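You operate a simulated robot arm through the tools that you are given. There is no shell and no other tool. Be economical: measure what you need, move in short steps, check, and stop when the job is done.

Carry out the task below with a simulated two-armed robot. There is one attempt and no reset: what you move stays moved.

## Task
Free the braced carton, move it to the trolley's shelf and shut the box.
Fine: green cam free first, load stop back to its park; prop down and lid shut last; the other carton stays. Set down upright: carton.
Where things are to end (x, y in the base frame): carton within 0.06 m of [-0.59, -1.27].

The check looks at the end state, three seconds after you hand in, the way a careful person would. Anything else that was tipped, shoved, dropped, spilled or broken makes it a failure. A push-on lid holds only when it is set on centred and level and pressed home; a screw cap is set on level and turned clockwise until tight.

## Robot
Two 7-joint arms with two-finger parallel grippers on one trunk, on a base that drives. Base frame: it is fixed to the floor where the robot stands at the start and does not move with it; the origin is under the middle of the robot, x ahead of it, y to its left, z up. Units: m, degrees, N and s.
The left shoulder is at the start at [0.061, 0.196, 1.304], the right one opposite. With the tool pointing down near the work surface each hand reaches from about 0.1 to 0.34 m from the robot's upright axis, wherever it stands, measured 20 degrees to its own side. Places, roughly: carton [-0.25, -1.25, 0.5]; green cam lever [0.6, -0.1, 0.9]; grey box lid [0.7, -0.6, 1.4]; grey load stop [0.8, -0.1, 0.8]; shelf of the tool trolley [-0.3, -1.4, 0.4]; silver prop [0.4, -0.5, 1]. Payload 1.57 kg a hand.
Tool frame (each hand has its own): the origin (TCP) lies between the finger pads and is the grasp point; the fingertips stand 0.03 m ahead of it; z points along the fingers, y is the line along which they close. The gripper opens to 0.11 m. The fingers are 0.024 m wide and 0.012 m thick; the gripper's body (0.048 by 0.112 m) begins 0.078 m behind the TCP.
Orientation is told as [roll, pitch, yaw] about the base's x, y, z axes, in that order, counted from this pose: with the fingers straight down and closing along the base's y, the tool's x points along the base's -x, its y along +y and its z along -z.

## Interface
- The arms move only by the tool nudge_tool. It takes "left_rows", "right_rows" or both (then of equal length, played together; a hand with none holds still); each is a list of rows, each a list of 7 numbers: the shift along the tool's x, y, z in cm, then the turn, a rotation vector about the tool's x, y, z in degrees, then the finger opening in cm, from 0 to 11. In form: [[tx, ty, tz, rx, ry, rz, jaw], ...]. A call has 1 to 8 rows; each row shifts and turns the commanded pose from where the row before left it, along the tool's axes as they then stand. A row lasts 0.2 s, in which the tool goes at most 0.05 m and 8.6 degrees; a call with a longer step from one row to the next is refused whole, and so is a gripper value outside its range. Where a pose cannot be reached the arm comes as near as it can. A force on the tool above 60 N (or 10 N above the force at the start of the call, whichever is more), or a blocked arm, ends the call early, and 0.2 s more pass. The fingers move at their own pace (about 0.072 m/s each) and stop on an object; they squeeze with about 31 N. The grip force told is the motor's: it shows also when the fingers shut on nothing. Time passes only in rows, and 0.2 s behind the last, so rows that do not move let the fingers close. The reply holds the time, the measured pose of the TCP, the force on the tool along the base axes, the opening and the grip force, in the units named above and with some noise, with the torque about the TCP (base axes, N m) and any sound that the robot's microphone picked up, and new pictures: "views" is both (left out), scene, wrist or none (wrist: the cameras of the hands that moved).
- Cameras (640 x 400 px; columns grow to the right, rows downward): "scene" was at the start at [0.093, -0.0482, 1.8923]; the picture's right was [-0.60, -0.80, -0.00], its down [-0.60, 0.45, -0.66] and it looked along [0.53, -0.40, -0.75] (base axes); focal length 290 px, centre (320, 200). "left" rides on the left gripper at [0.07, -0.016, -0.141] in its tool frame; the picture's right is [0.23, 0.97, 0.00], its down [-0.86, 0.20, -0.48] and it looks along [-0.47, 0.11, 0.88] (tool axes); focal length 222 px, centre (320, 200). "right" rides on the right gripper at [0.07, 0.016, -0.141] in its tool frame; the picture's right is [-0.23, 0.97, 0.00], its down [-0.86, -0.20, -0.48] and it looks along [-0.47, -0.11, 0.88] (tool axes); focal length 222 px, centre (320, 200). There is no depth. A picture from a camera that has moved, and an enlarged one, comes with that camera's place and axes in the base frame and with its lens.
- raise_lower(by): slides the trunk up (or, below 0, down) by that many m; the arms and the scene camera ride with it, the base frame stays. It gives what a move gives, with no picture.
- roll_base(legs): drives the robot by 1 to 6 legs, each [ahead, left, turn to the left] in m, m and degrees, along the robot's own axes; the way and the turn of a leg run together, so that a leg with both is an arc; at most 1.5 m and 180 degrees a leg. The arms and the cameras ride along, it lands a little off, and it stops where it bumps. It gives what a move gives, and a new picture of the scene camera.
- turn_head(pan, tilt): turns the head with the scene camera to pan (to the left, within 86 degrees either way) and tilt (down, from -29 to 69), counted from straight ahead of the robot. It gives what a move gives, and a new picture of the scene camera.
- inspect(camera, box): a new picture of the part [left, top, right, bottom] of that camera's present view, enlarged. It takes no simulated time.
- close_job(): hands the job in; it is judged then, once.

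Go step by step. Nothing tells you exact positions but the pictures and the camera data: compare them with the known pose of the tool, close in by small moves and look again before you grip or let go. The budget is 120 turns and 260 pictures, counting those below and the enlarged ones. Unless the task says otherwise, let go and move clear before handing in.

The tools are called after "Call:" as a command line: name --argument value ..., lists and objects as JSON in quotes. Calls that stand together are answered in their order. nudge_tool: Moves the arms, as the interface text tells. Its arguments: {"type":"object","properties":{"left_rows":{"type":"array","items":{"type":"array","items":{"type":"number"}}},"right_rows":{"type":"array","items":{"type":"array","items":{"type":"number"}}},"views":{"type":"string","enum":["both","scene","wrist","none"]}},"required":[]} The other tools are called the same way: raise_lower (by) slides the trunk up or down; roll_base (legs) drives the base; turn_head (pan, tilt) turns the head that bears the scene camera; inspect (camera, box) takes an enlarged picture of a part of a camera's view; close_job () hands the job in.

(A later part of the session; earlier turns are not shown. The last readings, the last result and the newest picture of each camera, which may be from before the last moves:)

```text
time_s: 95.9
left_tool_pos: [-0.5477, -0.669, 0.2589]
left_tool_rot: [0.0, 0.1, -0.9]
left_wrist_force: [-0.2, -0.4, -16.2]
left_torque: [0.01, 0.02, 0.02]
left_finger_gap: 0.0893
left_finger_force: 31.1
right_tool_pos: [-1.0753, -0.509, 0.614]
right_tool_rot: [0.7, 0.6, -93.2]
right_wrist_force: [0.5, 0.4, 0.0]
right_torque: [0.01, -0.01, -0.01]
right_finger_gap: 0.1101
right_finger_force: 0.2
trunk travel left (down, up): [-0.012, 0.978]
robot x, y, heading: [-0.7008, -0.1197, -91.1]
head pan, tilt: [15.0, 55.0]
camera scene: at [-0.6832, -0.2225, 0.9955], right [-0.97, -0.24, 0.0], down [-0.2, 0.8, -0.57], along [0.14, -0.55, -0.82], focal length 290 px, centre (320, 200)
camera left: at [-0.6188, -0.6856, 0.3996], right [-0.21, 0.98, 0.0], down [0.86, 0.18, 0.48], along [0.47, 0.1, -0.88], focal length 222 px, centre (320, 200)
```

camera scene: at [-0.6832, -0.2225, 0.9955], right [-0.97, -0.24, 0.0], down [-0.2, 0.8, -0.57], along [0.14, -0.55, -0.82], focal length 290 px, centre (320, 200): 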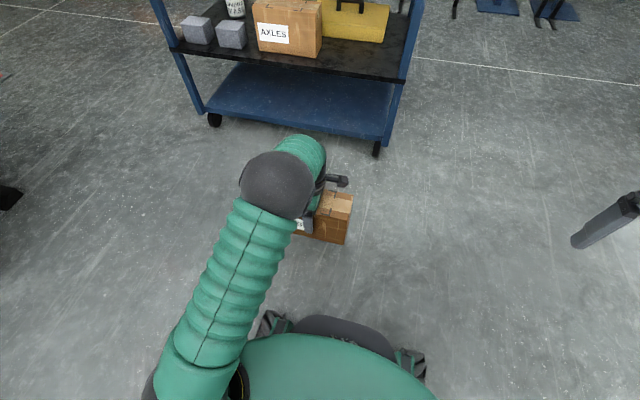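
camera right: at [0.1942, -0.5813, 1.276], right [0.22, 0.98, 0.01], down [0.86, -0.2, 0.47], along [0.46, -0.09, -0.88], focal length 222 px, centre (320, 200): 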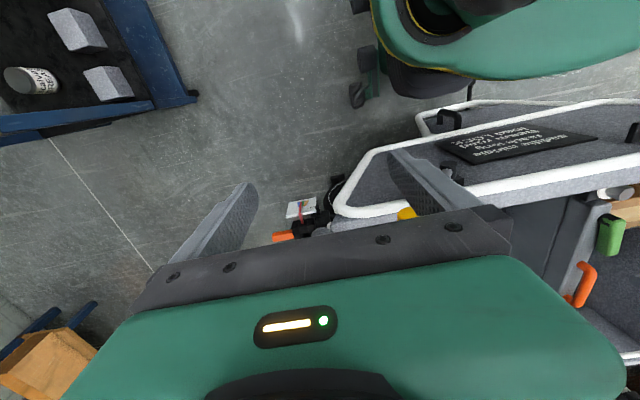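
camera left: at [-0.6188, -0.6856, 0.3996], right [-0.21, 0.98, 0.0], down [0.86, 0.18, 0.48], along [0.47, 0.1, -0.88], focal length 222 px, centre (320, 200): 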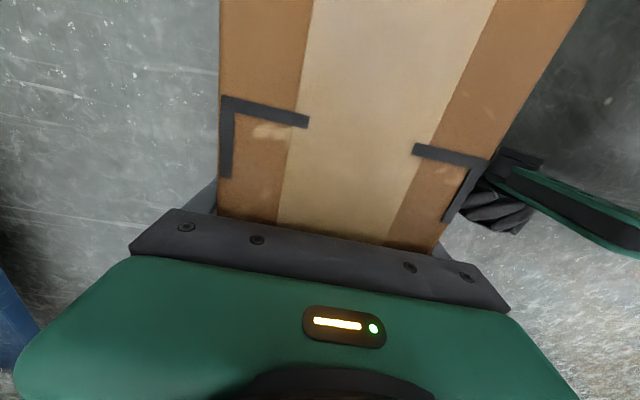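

Re-gripped deeper and lifted. Next I'll bring it to shelf entry height (TCP about 0.535) and drive up to just short of the shelf.

Call:
nudge_tool --left_rows '[[0, 0, -4, 0, 0, 0, 5], [0, 0, -4, 0, 0, 0, 5], [0, 0, -4, 0, 0, 0, 5], [0, 0, -4, 0, 0, 0, 5], [0, 0, -4, 0, 0, 0, 5], [0, 0, -4, 0, 0, 0, 5], [0, 0, -3.6, 0, 0, 0, 5]]' --views "none"

Call:
roll_base --legs '[[0.33, -0.03, 0]]'

Call:
turn_head --pan 10 --tilt 35

Call:
inspect --camera "scene" --box '[160, 60, 440, 280]'

```text
time_s: 97.5
left_tool_pos: [-0.5468, -0.6715, 0.5355]
left_tool_rot: [0.1, 0.2, -0.9]
left_wrist_force: [-0.6, -0.2, -15.9]
left_torque: [0.01, 0.02, -0.02]
left_finger_gap: 0.0898
left_finger_force: 31.2
right_tool_pos: [-1.0755, -0.5085, 0.614]
right_tool_rot: [0.6, 0.7, -93.0]
right_wrist_force: [-0.4, 1.0, -0.2]
right_torque: [0.01, 0.0, 0.0]
right_finger_gap: 0.1102
right_finger_force: 0.0
trunk travel left (down, up): [-0.012, 0.978]
robot x, y, heading: [-0.6995, -0.1154, -91.1]
head pan, tilt: [15.0, 55.0]
```

```text
time_s: 99.6
left_tool_pos: [-0.5822, -0.9953, 0.5349]
left_tool_rot: [0.1, 0.1, -1.1]
left_wrist_force: [0.0, 0.0, -15.9]
left_torque: [0.0, 0.0, 0.0]
left_finger_gap: 0.09
left_finger_force: 31.5
right_tool_pos: [-1.1109, -0.8315, 0.6152]
right_tool_rot: [0.6, 0.7, -93.2]
right_wrist_force: [0.6, 0.9, -0.5]
right_torque: [-0.01, -0.03, 0.03]
right_finger_gap: 0.1099
right_finger_force: 0.0
trunk travel left (down, up): [-0.012, 0.978]
robot x, y, heading: [-0.7357, -0.4438, -91.1]
head pan, tilt: [15.0, 55.0]
camera scene: at [-0.7181, -0.5464, 0.9955], right [-0.97, -0.24, 0.0], down [-0.2, 0.8, -0.57], along [0.14, -0.55, -0.82], focal length 290 px, centre (320, 200)
```

scene: 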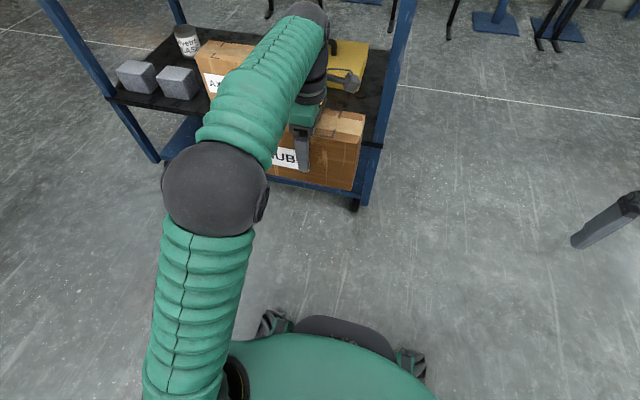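

```text
time_s: 100.5
left_tool_pos: [-0.5828, -0.9951, 0.5354]
left_tool_rot: [0.0, 0.0, -1.1]
left_wrist_force: [-0.1, 0.7, -15.5]
left_torque: [0.0, -0.01, 0.0]
left_finger_gap: 0.09
left_finger_force: 31.1
right_tool_pos: [-1.1107, -0.8298, 0.6155]
right_tool_rot: [0.5, 0.6, -93.3]
right_wrist_force: [0.2, 0.5, 0.9]
right_torque: [0.0, 0.01, 0.02]
right_finger_gap: 0.1099
right_finger_force: 0.0
trunk travel left (down, up): [-0.012, 0.978]
robot x, y, heading: [-0.735, -0.4427, -91.1]
head pan, tilt: [10.0, 35.0]
camera scene: at [-0.7219, -0.5632, 1.0236], right [-0.99, -0.15, 0.0], down [-0.09, 0.57, -0.82], along [0.13, -0.81, -0.58], focal length 290 px, centre (320, 200)
```

scene: 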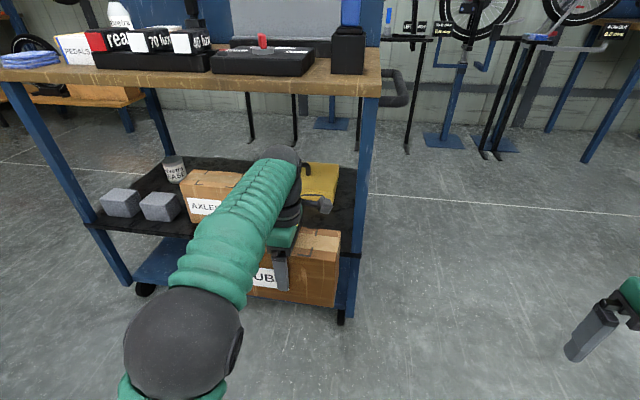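

```text
1.82 times, centred on (300, 170) of scene
camera zoom: at [-0.7219, -0.5632, 1.0236], right [-0.99, -0.15, 0.0], down [-0.09, 0.57, -0.82], along [0.13, -0.81, -0.58], focal length 527 px, centre (356, 254)
```

zoom: 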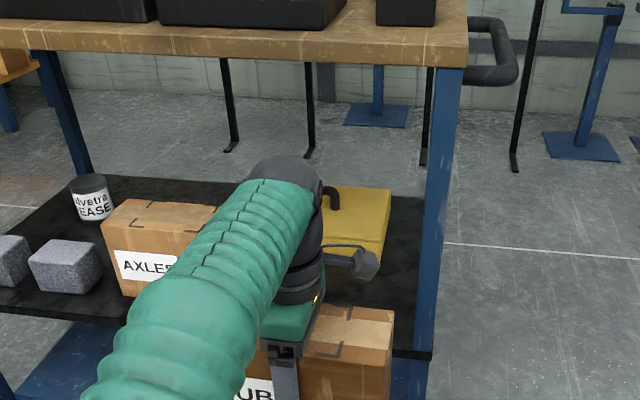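

The clearances look right (wrist top about 0.82 under the board at 0.864; carton bottom about 2 cm above the shelf). I'll roll in carefully, in two stages.

Call:
roll_base --legs '[[0.12, 0.008, 0]]'

Call:
inspect --camera "scene" --box '[160, 60, 440, 280]'

```text
time_s: 101.7
left_tool_pos: [-0.5789, -1.1179, 0.5361]
left_tool_rot: [0.0, 0.1, -1.1]
left_wrist_force: [-0.4, 0.1, -15.6]
left_torque: [0.02, 0.01, 0.02]
left_finger_gap: 0.0898
left_finger_force: 30.8
right_tool_pos: [-1.1062, -0.9515, 0.6152]
right_tool_rot: [0.5, 0.6, -93.2]
right_wrist_force: [-0.5, -0.1, -0.2]
right_torque: [-0.03, -0.04, 0.0]
right_finger_gap: 0.1101
right_finger_force: 0.0
trunk travel left (down, up): [-0.012, 0.978]
robot x, y, heading: [-0.7287, -0.5642, -91.1]
head pan, tilt: [10.0, 35.0]
camera scene: at [-0.7169, -0.6859, 1.0236], right [-0.99, -0.15, 0.0], down [-0.09, 0.57, -0.82], along [0.12, -0.81, -0.58], focal length 290 px, centre (320, 200)
```

scene: 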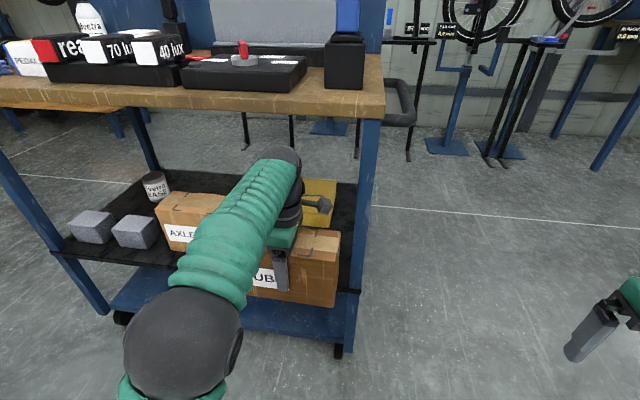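

```text
1.82 times, centred on (300, 170) of scene
camera zoom: at [-0.7169, -0.6859, 1.0236], right [-0.99, -0.15, 0.0], down [-0.09, 0.57, -0.82], along [0.12, -0.81, -0.58], focal length 527 px, centre (356, 254)
```

zoom: 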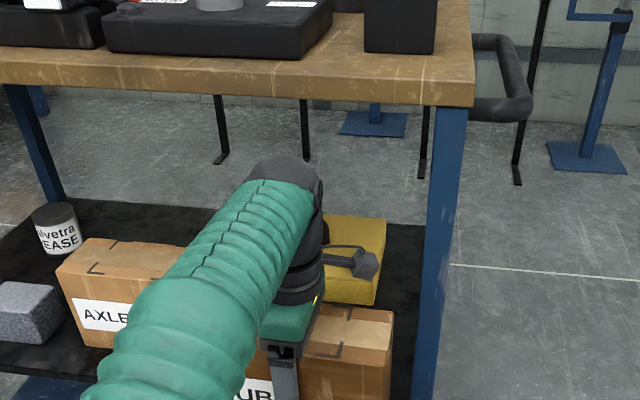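

Call:
roll_base --legs '[[0.12, 0.002, 0]]'

Call:
inspect --camera "scene" --box '[160, 60, 440, 280]'

Call:
inspect --camera "left" --box '[0, 0, 640, 400]'

```text
time_s: 102.9
left_tool_pos: [-0.5786, -1.2361, 0.5357]
left_tool_rot: [0.0, 0.0, -1.2]
left_wrist_force: [-0.6, -0.7, -15.8]
left_torque: [0.04, 0.04, 0.02]
left_finger_gap: 0.0901
left_finger_force: 30.9
right_tool_pos: [-1.1065, -1.0713, 0.6158]
right_tool_rot: [0.6, 0.5, -93.2]
right_wrist_force: [-0.5, 0.0, -0.3]
right_torque: [0.02, -0.01, -0.02]
right_finger_gap: 0.1103
right_finger_force: 0.2
trunk travel left (down, up): [-0.012, 0.978]
robot x, y, heading: [-0.7306, -0.6836, -90.9]
head pan, tilt: [10.0, 35.0]
camera scene: at [-0.7173, -0.8055, 1.0236], right [-0.99, -0.15, 0.0], down [-0.09, 0.57, -0.82], along [0.13, -0.81, -0.58], focal length 290 px, centre (320, 200)
```

scene: 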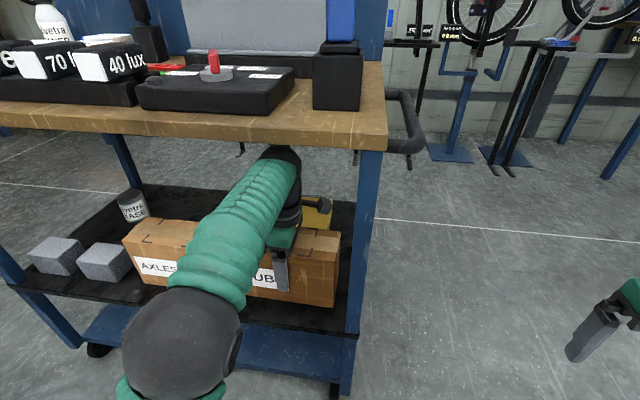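

```text
1.82 times, centred on (300, 170) of scene
camera zoom: at [-0.7173, -0.8055, 1.0236], right [-0.99, -0.15, 0.0], down [-0.09, 0.57, -0.82], along [0.13, -0.81, -0.58], focal length 527 px, centre (356, 254)
```

zoom: 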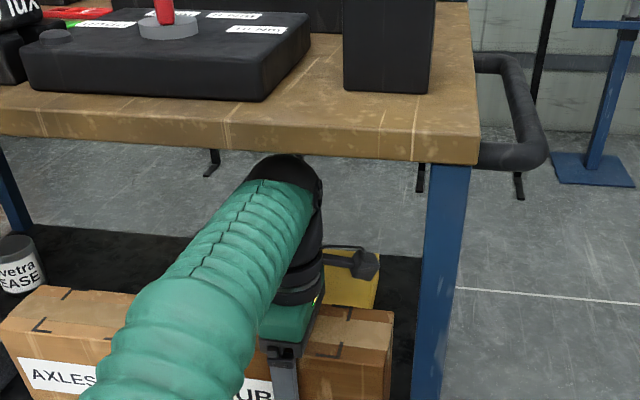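

```text
1.00 times, centred on (320, 200) of left (not enlarged: the box is as wide or as high as the picture)
camera zoom: at [-0.6491, -1.2518, 0.6782], right [-0.21, 0.98, 0.0], down [0.86, 0.18, 0.48], along [0.47, 0.1, -0.88], focal length 222 px, centre (320, 200)
```

zoom: 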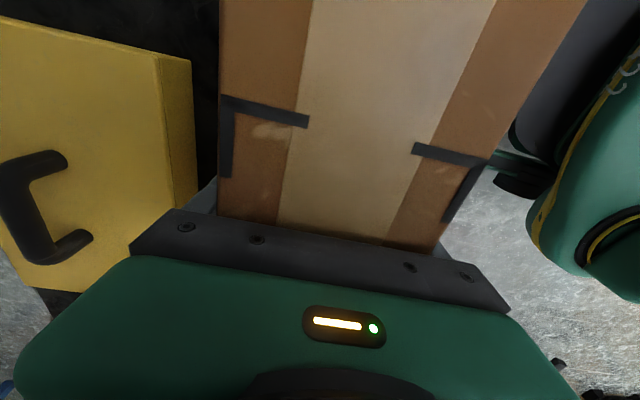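

The carton is over its place with the yellow case behind it untouched. I'll lower gently to contact.

Call:
nudge_tool --left_rows '[[0, 0, 0.8, 0, 0, 0, 5], [0, 0, 0.4, 0, 0, 0, 5], [0, 0, 0.4, 0, 0, 0, 5], [0, 0, 0.3, 0, 0, 0, 5], [0, 0, 0.3, 0, 0, 0, 5]]' --views "none"

```text
time_s: 104.1
left_tool_pos: [-0.5798, -1.2347, 0.5151]
left_tool_rot: [-0.1, 0.1, -1.2]
left_wrist_force: [0.7, 0.4, -15.8]
left_torque: [0.01, 0.02, -0.01]
left_finger_gap: 0.0901
left_finger_force: 30.5
right_tool_pos: [-1.1067, -1.0703, 0.6174]
right_tool_rot: [0.6, 0.3, -93.3]
right_wrist_force: [-0.3, 0.5, 0.8]
right_torque: [-0.01, 0.02, 0.0]
right_finger_gap: 0.1094
right_finger_force: 0.0
trunk travel left (down, up): [-0.012, 0.978]
robot x, y, heading: [-0.7257, -0.6814, -91.1]
head pan, tilt: [10.0, 35.0]
```

Call:
nudge_tool --left_rows '[[0, 0, 0.3, 0, 0, 0, 5], [0, 0, 0.3, 0, 0, 0, 5], [0, 0, 0.3, 0, 0, 0, 5], [0, 0, 0.3, 0, 0, 0, 5], [0, 0, 0.3, 0, 0, 0, 5], [0, 0, 0.3, 0, 0, 0, 5]]' --views "scene"

```text
time_s: 105.5
left_tool_pos: [-0.5795, -1.234, 0.4992]
left_tool_rot: [-0.3, 0.0, -1.3]
left_wrist_force: [1.9, 0.4, 1.7]
left_torque: [0.74, -0.15, -0.16]
left_finger_gap: 0.0896
left_finger_force: 31.2
right_tool_pos: [-1.1074, -1.0682, 0.6179]
right_tool_rot: [0.6, 0.2, -93.3]
right_wrist_force: [0.1, -0.1, 0.5]
right_torque: [0.0, 0.01, 0.0]
right_finger_gap: 0.1098
right_finger_force: 0.0
trunk travel left (down, up): [-0.012, 0.978]
robot x, y, heading: [-0.7279, -0.6827, -91.5]
head pan, tilt: [10.0, 35.0]
camera scene: at [-0.7178, -0.8034, 1.0244], right [-0.99, -0.15, 0.0], down [-0.09, 0.57, -0.82], along [0.13, -0.81, -0.58], focal length 290 px, centre (320, 200)
```

scene: 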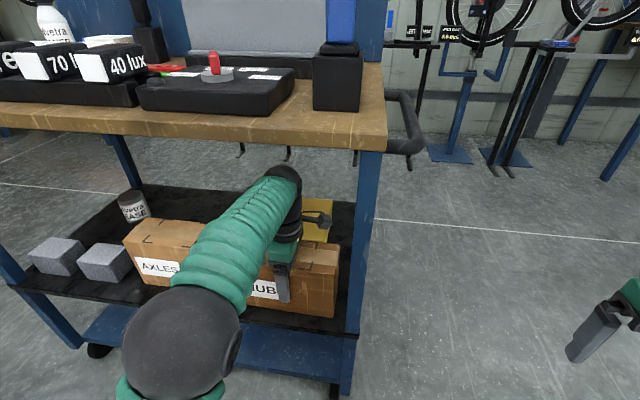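

The carton rests on the shelf. I'll open the fingers and rise 4 cm, staying below the board.

Call:
nudge_tool --left_rows '[[0, 0, 0, 0, 0, 0, 11], [0, 0, 0, 0, 0, 0, 11], [0, 0, -1.5, 0, 0, 0, 11], [0, 0, -1.5, 0, 0, 0, 11], [0, 0, -1.0, 0, 0, 0, 11]]' --views "both"

Call:
inspect --camera "scene" --box '[160, 80, 440, 330]'

```text
time_s: 106.7
left_tool_pos: [-0.5794, -1.2357, 0.5383]
left_tool_rot: [-0.2, 0.1, -1.2]
left_wrist_force: [0.6, -0.4, -1.0]
left_torque: [0.01, 0.01, -0.04]
left_finger_gap: 0.1101
left_finger_force: 0.1
right_tool_pos: [-1.107, -1.0692, 0.6183]
right_tool_rot: [0.7, 0.3, -93.3]
right_wrist_force: [-0.7, 0.5, -0.1]
right_torque: [0.03, 0.01, 0.0]
right_finger_gap: 0.1102
right_finger_force: 0.1
trunk travel left (down, up): [-0.012, 0.978]
robot x, y, heading: [-0.7312, -0.6836, -91.0]
head pan, tilt: [10.0, 35.0]
camera scene: at [-0.7179, -0.8031, 1.0241], right [-0.99, -0.15, 0.0], down [-0.09, 0.57, -0.82], along [0.13, -0.81, -0.58], focal length 290 px, centre (320, 200)
camera left: at [-0.6492, -1.2502, 0.6812], right [-0.21, 0.98, 0.0], down [0.86, 0.18, 0.48], along [0.47, 0.1, -0.88], focal length 222 px, centre (320, 200)
```

scene: 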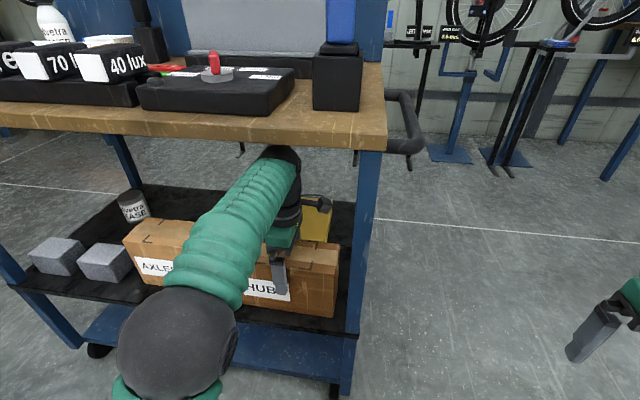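
left: 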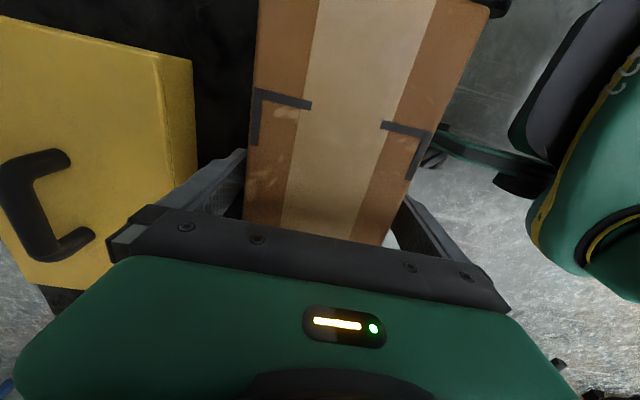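

```text
1.60 times, centred on (300, 205) of scene
camera zoom: at [-0.7179, -0.8031, 1.0241], right [-0.99, -0.15, 0.0], down [-0.09, 0.57, -0.82], along [0.13, -0.81, -0.58], focal length 464 px, centre (352, 192)
```

zoom: 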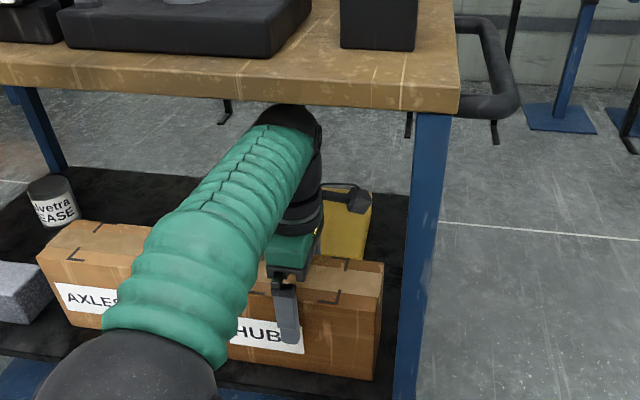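

Now I'll tilt the hand leftward about the jaw axis while rising, so the fingers can come out below the board.

Call:
nudge_tool --left_rows '[[0, 0, -0.4, 0, 8, 0, 11], [0.06, 0, -0.4, 0, 8, 0, 11], [0.11, 0, -0.4, 0, 8, 0, 11]]' --views "both"

Call:
inspect --camera "scene" --box '[160, 80, 440, 330]'

```text
time_s: 107.5
left_tool_pos: [-0.5784, -1.234, 0.5512]
left_tool_rot: [-0.2, 24.2, -1.4]
left_wrist_force: [0.1, 0.7, 0.0]
left_torque: [0.03, 0.0, 0.01]
left_finger_gap: 0.11
left_finger_force: 0.2
right_tool_pos: [-1.1067, -1.0694, 0.6177]
right_tool_rot: [0.6, 0.3, -93.3]
right_wrist_force: [-0.3, 0.8, 0.6]
right_torque: [-0.03, 0.04, -0.01]
right_finger_gap: 0.11
right_finger_force: 0.0
trunk travel left (down, up): [-0.012, 0.978]
robot x, y, heading: [-0.7252, -0.6819, -91.2]
head pan, tilt: [10.0, 35.0]
camera scene: at [-0.7172, -0.8032, 1.0241], right [-0.99, -0.15, 0.0], down [-0.09, 0.57, -0.82], along [0.13, -0.81, -0.58], focal length 290 px, centre (320, 200)
camera left: at [-0.5851, -1.2511, 0.7096], right [-0.19, 0.98, 0.09], down [0.98, 0.18, 0.09], along [0.07, 0.1, -0.99], focal length 222 px, centre (320, 200)
```

scene: 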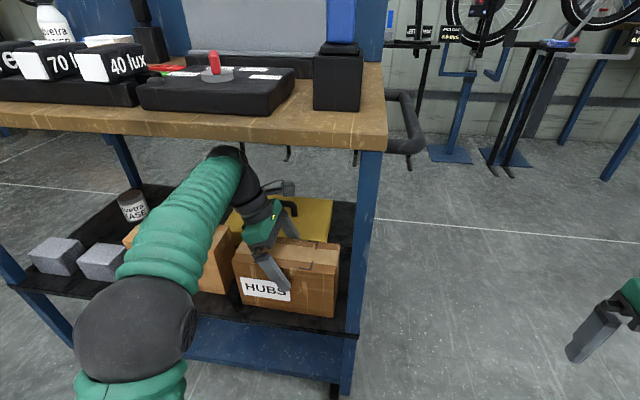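
left: 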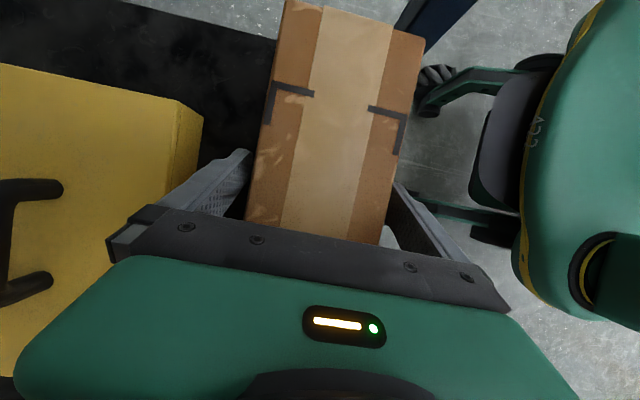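

```text
1.60 times, centred on (300, 205) of scene
camera zoom: at [-0.7172, -0.8032, 1.0241], right [-0.99, -0.15, 0.0], down [-0.09, 0.57, -0.82], along [0.13, -0.81, -0.58], focal length 464 px, centre (352, 192)
```

zoom: 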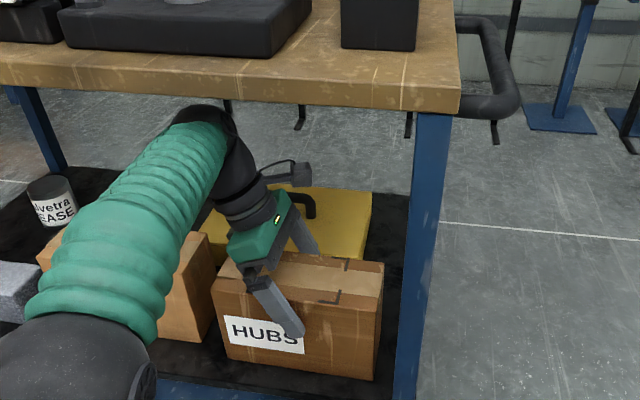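

Call:
nudge_tool --left_rows '[[0.2, 0, -0.5, 0, 8, 0, 11], [0.3, 0, -0.5, 0, 8, 0, 11], [0.4, 0, -0.5, 0, 8, 0, 11]]' --views "scene"

Call:
inspect --camera "scene" --box '[160, 80, 440, 330]'

```text
time_s: 108.3
left_tool_pos: [-0.5794, -1.2325, 0.5684]
left_tool_rot: [-0.3, 48.3, -1.5]
left_wrist_force: [-0.8, 0.4, -0.5]
left_torque: [0.02, 0.01, -0.02]
left_finger_gap: 0.11
left_finger_force: 0.1
right_tool_pos: [-1.1064, -1.0679, 0.6178]
right_tool_rot: [0.6, 0.3, -93.3]
right_wrist_force: [-0.2, 0.5, 0.1]
right_torque: [0.02, -0.02, -0.01]
right_finger_gap: 0.1098
right_finger_force: 0.1
trunk travel left (down, up): [-0.012, 0.978]
robot x, y, heading: [-0.7298, -0.6834, -91.5]
head pan, tilt: [10.0, 35.0]
camera scene: at [-0.7169, -0.8032, 1.024], right [-0.99, -0.15, 0.0], down [-0.09, 0.57, -0.82], along [0.12, -0.81, -0.58], focal length 290 px, centre (320, 200)
```

scene: 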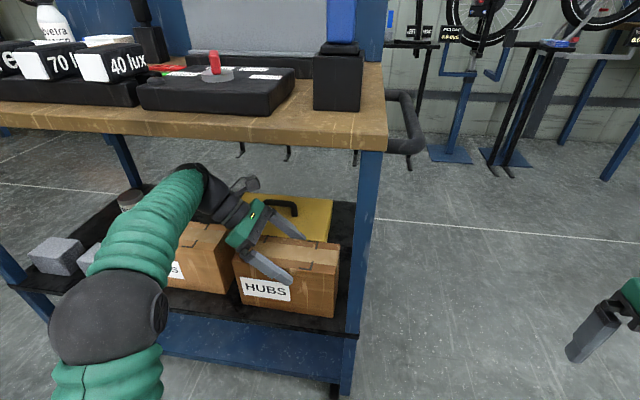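

```text
1.60 times, centred on (300, 205) of scene
camera zoom: at [-0.7169, -0.8032, 1.024], right [-0.99, -0.15, 0.0], down [-0.09, 0.57, -0.82], along [0.12, -0.81, -0.58], focal length 464 px, centre (352, 192)
```

zoom: 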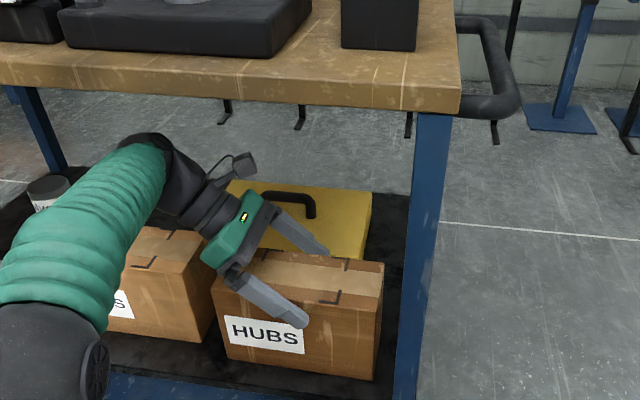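

Call:
nudge_tool --left_rows '[[1.2, 0, -1.05, 0, 0, 0, 11], [1.2, 0, -1.05, 0, 0, 0, 11], [1.2, 0, -1.05, 0, 0, 0, 11], [1.0, 0, -0.9, 0, 0, 0, 11]]' --views "scene"

Call:
inspect --camera "scene" --box '[160, 80, 440, 330]'

```text
time_s: 109.3
left_tool_pos: [-0.5795, -1.2318, 0.6305]
left_tool_rot: [-0.2, 48.1, -1.3]
left_wrist_force: [-0.2, 0.6, -1.1]
left_torque: [0.01, 0.04, -0.03]
left_finger_gap: 0.1098
left_finger_force: 0.0
right_tool_pos: [-1.1069, -1.069, 0.617]
right_tool_rot: [0.6, 0.3, -93.2]
right_wrist_force: [0.5, 0.7, -0.6]
right_torque: [-0.02, 0.0, 0.01]
right_finger_gap: 0.1101
right_finger_force: 0.0
trunk travel left (down, up): [-0.012, 0.978]
robot x, y, heading: [-0.7296, -0.6794, -91.1]
head pan, tilt: [10.0, 35.0]
camera scene: at [-0.7173, -0.8032, 1.024], right [-0.99, -0.15, 0.0], down [-0.09, 0.57, -0.82], along [0.13, -0.81, -0.58], focal length 290 px, centre (320, 200)
```

scene: 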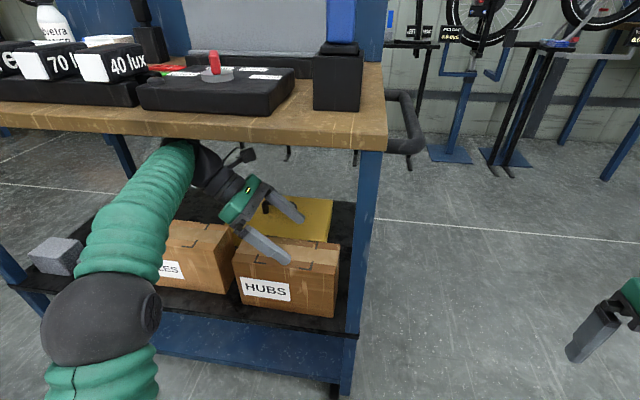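

```text
1.60 times, centred on (300, 205) of scene
camera zoom: at [-0.7173, -0.8032, 1.024], right [-0.99, -0.15, 0.0], down [-0.09, 0.57, -0.82], along [0.13, -0.81, -0.58], focal length 464 px, centre (352, 192)
```

zoom: 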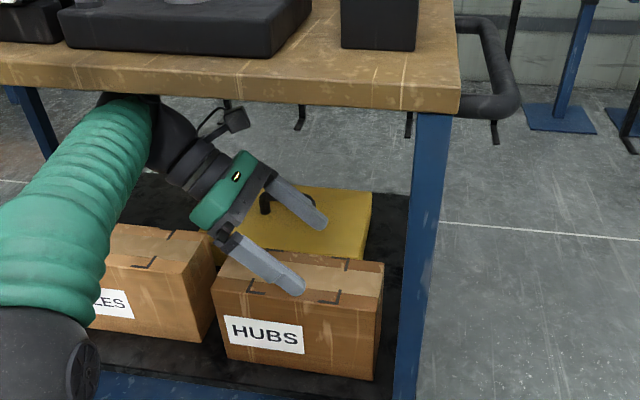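

The fingers are above the carton. I'll withdraw slightly with the arm to check, then back the base out.

Call:
nudge_tool --left_rows '[[0, 2, 0, 0, 0, 0, 11], [0, 2, 0, 0, 0, 0, 11], [0, 2, 0, 0, 0, 0, 11]]' --views "none"

Call:
roll_base --legs '[[-0.45, 0, 0]]'

Call:
inspect --camera "scene" --box '[160, 40, 440, 290]'

```text
time_s: 110.1
left_tool_pos: [-0.5774, -1.1721, 0.6317]
left_tool_rot: [-0.3, 48.0, -1.4]
left_wrist_force: [0.3, -0.4, 0.7]
left_torque: [-0.01, 0.0, -0.01]
left_finger_gap: 0.1102
left_finger_force: 0.1
right_tool_pos: [-1.1079, -1.0685, 0.6167]
right_tool_rot: [0.6, 0.3, -93.3]
right_wrist_force: [-0.4, 0.9, -0.2]
right_torque: [0.03, 0.03, 0.0]
right_finger_gap: 0.1102
right_finger_force: 0.0
trunk travel left (down, up): [-0.012, 0.978]
robot x, y, heading: [-0.7294, -0.6857, -91.3]
head pan, tilt: [10.0, 35.0]
```

```text
time_s: 112.8
left_tool_pos: [-0.568, -0.7243, 0.6308]
left_tool_rot: [-0.3, 48.2, -1.3]
left_wrist_force: [0.5, 0.3, 0.7]
left_torque: [-0.01, 0.01, -0.01]
left_finger_gap: 0.1102
left_finger_force: 0.1
right_tool_pos: [-1.0969, -0.6199, 0.6168]
right_tool_rot: [0.6, 0.3, -93.3]
right_wrist_force: [0.0, -1.0, 0.2]
right_torque: [-0.01, 0.0, 0.0]
right_finger_gap: 0.11
right_finger_force: 0.1
trunk travel left (down, up): [-0.012, 0.978]
robot x, y, heading: [-0.7185, -0.2343, -91.5]
head pan, tilt: [10.0, 35.0]
camera scene: at [-0.7079, -0.3541, 1.0241], right [-0.99, -0.15, 0.0], down [-0.09, 0.57, -0.82], along [0.13, -0.81, -0.57], focal length 290 px, centre (320, 200)
```

scene: 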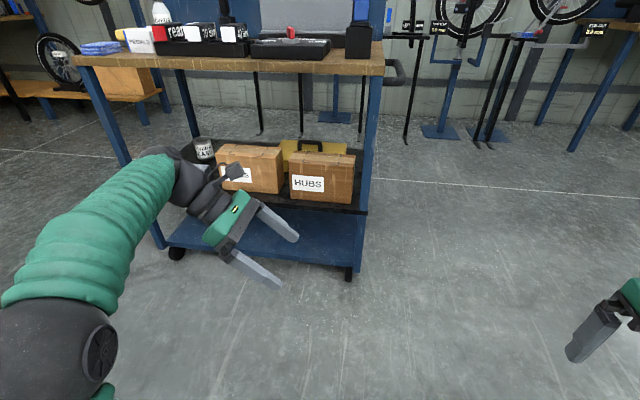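

```text
1.60 times, centred on (300, 165) of scene
camera zoom: at [-0.7079, -0.3541, 1.0241], right [-0.99, -0.15, 0.0], down [-0.09, 0.57, -0.82], along [0.13, -0.81, -0.57], focal length 464 px, centre (352, 256)
```

zoom: 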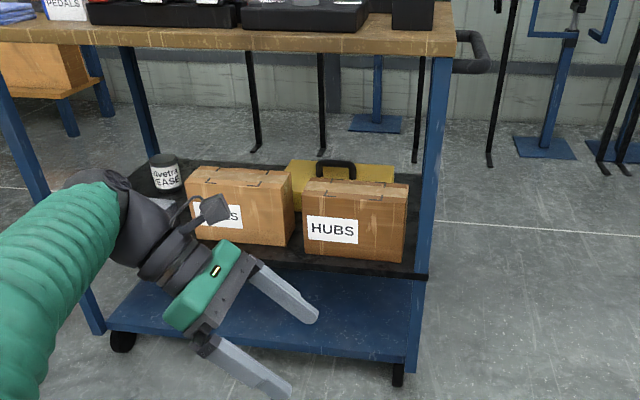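

The carton stands upright beside the AXLES carton, with nothing else disturbed. Now I'll level the left hand, raise the trunk and go back to the bike for the prop and lid.

Call:
nudge_tool --left_rows '[[0, 0, 0, 0, -8, 0, 8], [0, 0, 0, 0, -8, 0, 6], [0, 0, 0, 0, -8, 0, 4], [0, 0, 0, 0, -8, 0, 4], [0, 0, 0, 0, -8, 0, 4], [0, 0, 0, 0, -8, 0, 4]]' --views "none"

Call:
raise_lower --by 0.4

Call:
roll_base --legs '[[-0.1, 0, 0], [0, 0, 90]]'

Call:
turn_head --pan -20 --tilt 25

```text
time_s: 114.2
left_tool_pos: [-0.5692, -0.7228, 0.6335]
left_tool_rot: [-0.2, -0.1, -1.1]
left_wrist_force: [0.3, 0.4, -0.5]
left_torque: [-0.02, -0.02, 0.0]
left_finger_gap: 0.0401
left_finger_force: 0.2
right_tool_pos: [-1.0975, -0.6209, 0.6173]
right_tool_rot: [0.7, 0.3, -93.4]
right_wrist_force: [0.0, 0.4, -0.9]
right_torque: [0.04, -0.02, 0.02]
right_finger_gap: 0.11
right_finger_force: 0.1
trunk travel left (down, up): [-0.012, 0.978]
robot x, y, heading: [-0.7227, -0.2328, -91.3]
head pan, tilt: [10.0, 35.0]
```

```text
time_s: 118.1
left_tool_pos: [-0.5697, -0.7234, 1.0314]
left_tool_rot: [-0.2, 0.0, -1.2]
left_wrist_force: [0.5, 0.5, 0.3]
left_torque: [0.01, 0.03, -0.01]
left_finger_gap: 0.0401
left_finger_force: 0.0
right_tool_pos: [-1.097, -0.6212, 1.0167]
right_tool_rot: [0.7, 0.4, -93.3]
right_wrist_force: [0.5, 0.7, -1.4]
right_torque: [0.04, -0.01, 0.0]
right_finger_gap: 0.1102
right_finger_force: 0.0
trunk travel left (down, up): [-0.412, 0.578]
robot x, y, heading: [-0.7208, -0.2355, -91.1]
head pan, tilt: [10.0, 35.0]
```

```text
time_s: 123.0
left_tool_pos: [-0.2285, 0.0125, 1.0311]
left_tool_rot: [-0.2, 0.0, 88.8]
left_wrist_force: [-0.4, 0.0, 0.6]
left_torque: [0.0, -0.02, -0.02]
left_finger_gap: 0.0399
left_finger_force: 0.0
right_tool_pos: [-0.3347, -0.5151, 1.0183]
right_tool_rot: [0.7, 0.3, -3.4]
right_wrist_force: [0.5, 0.3, 0.3]
right_torque: [-0.03, -0.01, 0.0]
right_finger_gap: 0.11
right_finger_force: 0.0
trunk travel left (down, up): [-0.412, 0.578]
robot x, y, heading: [-0.7211, -0.1337, -1.3]
head pan, tilt: [10.0, 35.0]
camera scene: at [-0.5989, -0.1242, 1.4241], right [0.15, -0.99, 0.0], down [-0.57, -0.09, -0.82], along [0.81, 0.12, -0.57], focal length 290 px, centre (320, 200)
```

scene: 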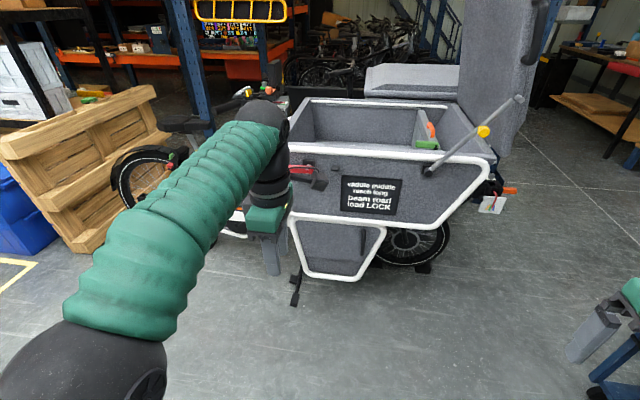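

```text
time_s: 124.0
left_tool_pos: [-0.2296, 0.0131, 1.0306]
left_tool_rot: [-0.3, -0.1, 88.8]
left_wrist_force: [0.1, 0.5, 0.0]
left_torque: [0.03, -0.02, 0.01]
left_finger_gap: 0.04
left_finger_force: 0.1
right_tool_pos: [-0.3361, -0.5157, 1.0184]
right_tool_rot: [0.8, 0.2, -3.3]
right_wrist_force: [-0.3, -0.3, -0.5]
right_torque: [-0.01, 0.03, 0.02]
right_finger_gap: 0.1097
right_finger_force: 0.0
trunk travel left (down, up): [-0.412, 0.578]
robot x, y, heading: [-0.7131, -0.1352, -1.4]
head pan, tilt: [-20.0, 25.0]
camera scene: at [-0.6, -0.1708, 1.4398], right [-0.36, -0.93, 0.0], down [-0.4, 0.15, -0.91], along [0.84, -0.33, -0.42], focal length 290 px, centre (320, 200)
```

scene: 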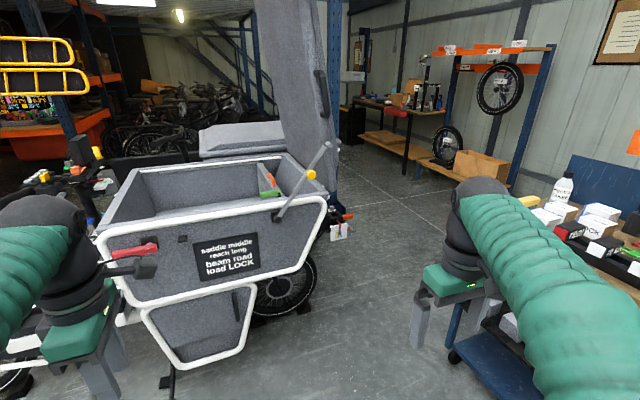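

Call:
inspect --camera "scene" --box '[200, 0, 380, 260]'

Call:
turn_head --pan -20 --tilt -5

```text
1.54 times, centred on (290, 130) of scene
camera zoom: at [-0.6, -0.1708, 1.4398], right [-0.36, -0.93, 0.0], down [-0.4, 0.15, -0.91], along [0.84, -0.33, -0.42], focal length 446 px, centre (366, 308)
```

zoom: 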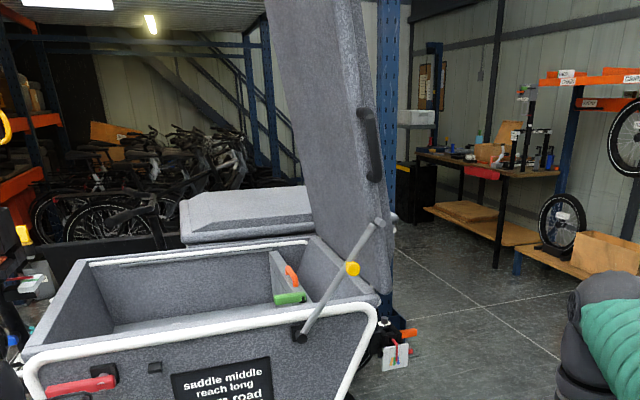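

```text
time_s: 125.0
left_tool_pos: [-0.2305, 0.0131, 1.0315]
left_tool_rot: [-0.3, -0.1, 88.9]
left_wrist_force: [-0.7, -0.6, -0.2]
left_torque: [0.01, -0.01, 0.02]
left_finger_gap: 0.0401
left_finger_force: 0.2
right_tool_pos: [-0.3347, -0.5148, 1.0168]
right_tool_rot: [0.7, 0.2, -3.4]
right_wrist_force: [0.5, 0.7, 0.0]
right_torque: [0.0, 0.01, -0.02]
right_finger_gap: 0.11
right_finger_force: 0.0
trunk travel left (down, up): [-0.412, 0.578]
robot x, y, heading: [-0.7191, -0.1393, -1.3]
head pan, tilt: [-20.0, -5.0]
camera scene: at [-0.6043, -0.1692, 1.4879], right [-0.36, -0.93, 0.0], down [0.08, -0.03, -1.0], along [0.93, -0.36, 0.08], focal length 290 px, centre (320, 200)
```

scene: 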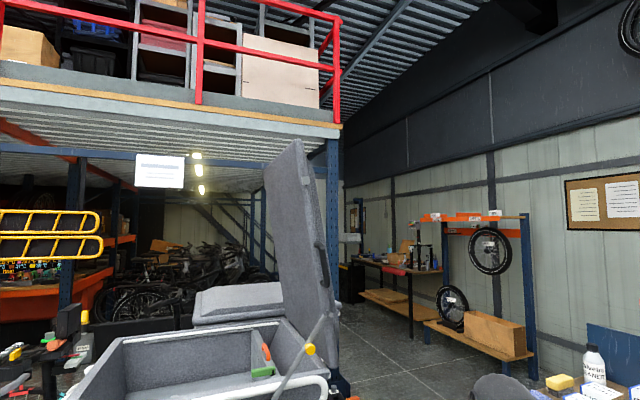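

The lid leans slightly inward onto the prop. The prop (pivot ≈[0.395,-0.38,0.89], tip ≈[0.39,-0.60,1.17], yellow knob ≈[0.36,-0.51,1.07]) must swing over to the clip on the box front at left. I'll approach for a closer look.

Call:
roll_base --legs '[[0.45, -0.3, 1.3]]'

Call:
turn_head --pan -5 --tilt 25

Call:
inspect --camera "scene" --box '[230, 40, 430, 290]'

Call:
inspect --camera "scene" --box '[300, 130, 400, 230]'

```text
time_s: 128.1
left_tool_pos: [0.2067, -0.2807, 1.0317]
left_tool_rot: [-0.2, 0.1, 90.1]
left_wrist_force: [-0.6, 0.9, -0.4]
left_torque: [0.0, -0.03, 0.03]
left_finger_gap: 0.0399
left_finger_force: 0.0
right_tool_pos: [0.1148, -0.8131, 1.0179]
right_tool_rot: [0.6, 0.2, -2.0]
right_wrist_force: [0.1, 0.6, 0.2]
right_torque: [0.02, 0.01, 0.0]
right_finger_gap: 0.1098
right_finger_force: 0.1
trunk travel left (down, up): [-0.412, 0.578]
robot x, y, heading: [-0.2778, -0.4414, -0.2]
head pan, tilt: [-20.0, -5.0]
camera scene: at [-0.1635, -0.4702, 1.488], right [-0.34, -0.94, 0.0], down [0.08, -0.03, -1.0], along [0.94, -0.34, 0.09], focal length 290 px, centre (320, 200)
```

scene: 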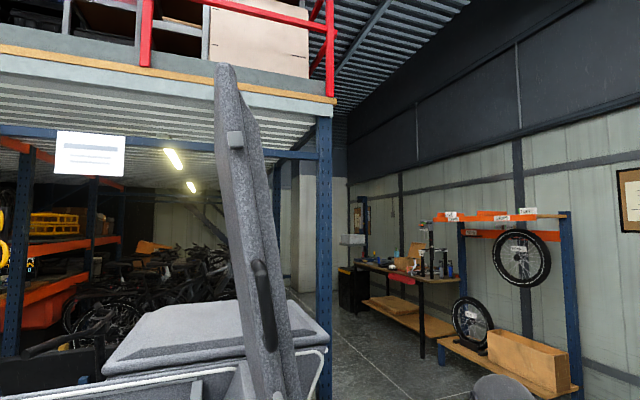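

```text
time_s: 129.0
left_tool_pos: [0.2054, -0.2825, 1.0322]
left_tool_rot: [-0.3, 0.0, 90.1]
left_wrist_force: [-0.4, 0.6, 0.0]
left_torque: [0.02, 0.01, 0.03]
left_finger_gap: 0.0401
left_finger_force: 0.0
right_tool_pos: [0.1116, -0.8133, 1.0177]
right_tool_rot: [0.6, 0.2, -2.1]
right_wrist_force: [-0.2, -0.3, 0.0]
right_torque: [0.0, 0.01, -0.01]
right_finger_gap: 0.1102
right_finger_force: 0.1
trunk travel left (down, up): [-0.412, 0.578]
robot x, y, heading: [-0.2779, -0.4408, 0.3]
head pan, tilt: [-5.0, 25.0]
camera scene: at [-0.1543, -0.4505, 1.4399], right [-0.09, -1.0, 0.0], down [-0.42, 0.04, -0.91], along [0.9, -0.08, -0.42], focal length 290 px, centre (320, 200)
```

scene: 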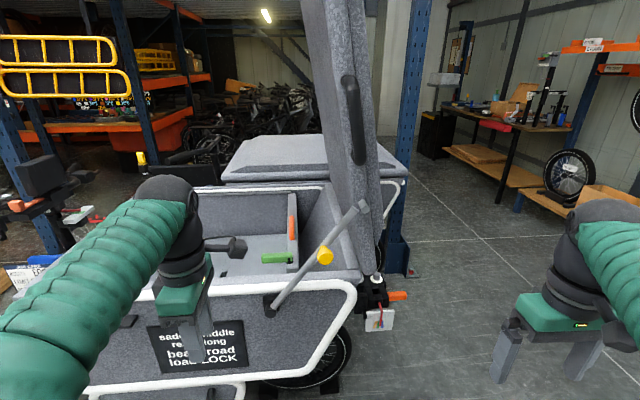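

```text
1.60 times, centred on (330, 165) of scene
camera zoom: at [-0.1543, -0.4505, 1.4399], right [-0.09, -1.0, 0.0], down [-0.42, 0.04, -0.91], along [0.9, -0.08, -0.42], focal length 464 px, centre (304, 256)
```

zoom: 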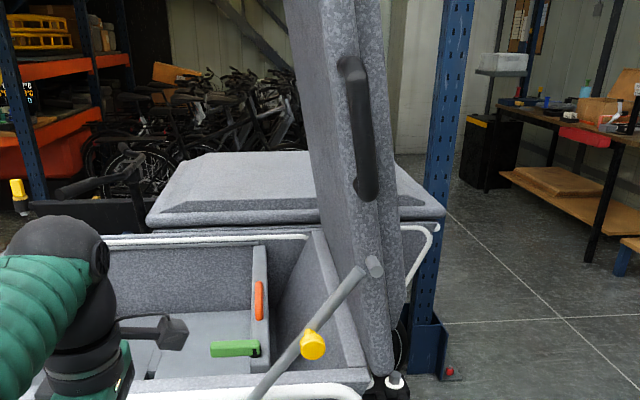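

```text
4.00 times, centred on (350, 180) of scene
camera zoom: at [-0.1543, -0.4505, 1.4399], right [-0.09, -1.0, 0.0], down [-0.42, 0.04, -0.91], along [0.9, -0.08, -0.42], focal length 1159 px, centre (200, 280)
```

zoom: 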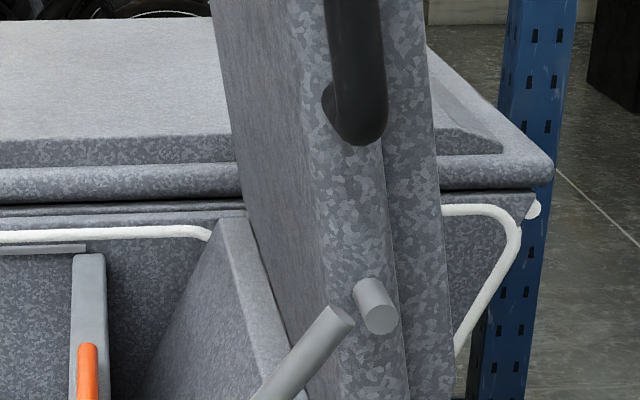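

I see it now: the prop's end butts against a peg on the lid's near edge, and the lid leans about 9° inward, so it would fall shut once freed. Plan: the left hand holds the black lid handle (≈[0.367,-0.56,1.355]) while the right hand swings the prop to its clip.

Call:
raise_lower --by 0.3

Call:
nudge_tool --left_rows '[[0, 0, 0, 4.91, -4.91, 4.91, 8], [0, 0, 0, 4.91, -4.91, 4.91, 8], [0, 0, 0, 4.91, -4.91, 4.91, 8], [0, 0, 0, 4.91, -4.91, 4.91, 8], [0, 0, 0, 4.91, -4.91, 4.91, 8], [0, 0, 0, 4.91, -4.91, 4.91, 8], [0, 0, 0, 4.91, -4.91, 4.91, 8]]' --views "none"

Call:
nudge_tool --left_rows '[[0, 0, 0, 4.91, -4.91, 4.91, 8], [0, 0, 0, 4.91, -4.91, 4.91, 8], [0, 0, 0, 4.91, -4.91, 4.91, 8], [0, 0, 0, 4.91, -4.91, 4.91, 8], [0, 0, 0, 4.91, -4.91, 4.91, 8], [0, 0, 0, 4.91, -4.91, 4.91, 8], [0, 0, 0, 4.91, -4.91, 4.91, 8]]' --views "scene"

```text
time_s: 132.0
left_tool_pos: [0.2068, -0.2826, 1.3315]
left_tool_rot: [-0.3, 0.1, 90.1]
left_wrist_force: [-0.7, -0.9, -0.4]
left_torque: [-0.02, -0.03, -0.02]
left_finger_gap: 0.0399
left_finger_force: 0.0
right_tool_pos: [0.113, -0.8129, 1.3178]
right_tool_rot: [0.7, 0.2, -2.1]
right_wrist_force: [0.7, -0.2, -1.0]
right_torque: [0.0, 0.02, 0.03]
right_finger_gap: 0.11
right_finger_force: 0.0
trunk travel left (down, up): [-0.712, 0.278]
robot x, y, heading: [-0.2768, -0.4431, -0.0]
head pan, tilt: [-5.0, 25.0]
```

```text
time_s: 133.6
left_tool_pos: [0.2051, -0.2833, 1.3319]
left_tool_rot: [-26.8, -41.7, 63.9]
left_wrist_force: [0.3, 0.1, 0.4]
left_torque: [-0.03, 0.03, -0.01]
left_finger_gap: 0.0799
left_finger_force: 0.0
right_tool_pos: [0.112, -0.8128, 1.319]
right_tool_rot: [0.7, 0.1, -2.1]
right_wrist_force: [-0.5, -0.1, 0.3]
right_torque: [0.0, 0.0, 0.01]
right_finger_gap: 0.1099
right_finger_force: 0.0
trunk travel left (down, up): [-0.712, 0.278]
robot x, y, heading: [-0.2785, -0.4411, 0.0]
head pan, tilt: [-5.0, 25.0]
```

```text
time_s: 135.2
left_tool_pos: [0.2395, -0.2901, 1.3308]
left_tool_rot: [-57.2, -89.4, 57.6]
left_wrist_force: [0.8, 0.4, 0.9]
left_torque: [-0.02, -0.01, -0.01]
left_finger_gap: 0.08
left_finger_force: 0.0
left hand out of reach, approached as far as the arm can: row 3, 4, 6, 7
right_tool_pos: [0.1151, -0.8117, 1.3174]
right_tool_rot: [0.6, 0.3, -2.0]
right_wrist_force: [0.3, 0.0, -0.2]
right_torque: [-0.03, 0.0, 0.04]
right_finger_gap: 0.11
right_finger_force: 0.0
trunk travel left (down, up): [-0.712, 0.278]
robot x, y, heading: [-0.2787, -0.4426, -0.2]
head pan, tilt: [-5.0, 25.0]
camera scene: at [-0.1517, -0.4505, 1.7396], right [-0.09, -1.0, 0.0], down [-0.42, 0.04, -0.91], along [0.9, -0.08, -0.43], focal length 290 px, centre (320, 200)
```

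scene: 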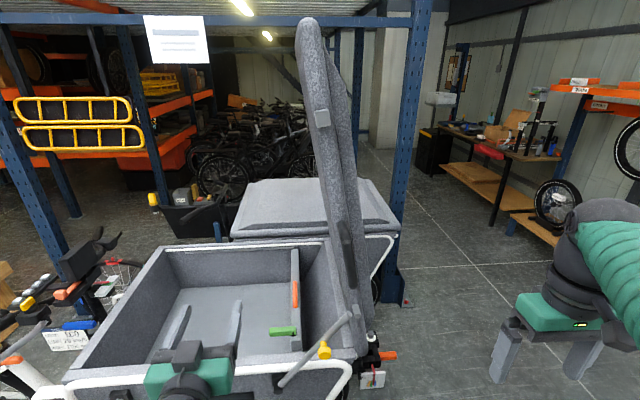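

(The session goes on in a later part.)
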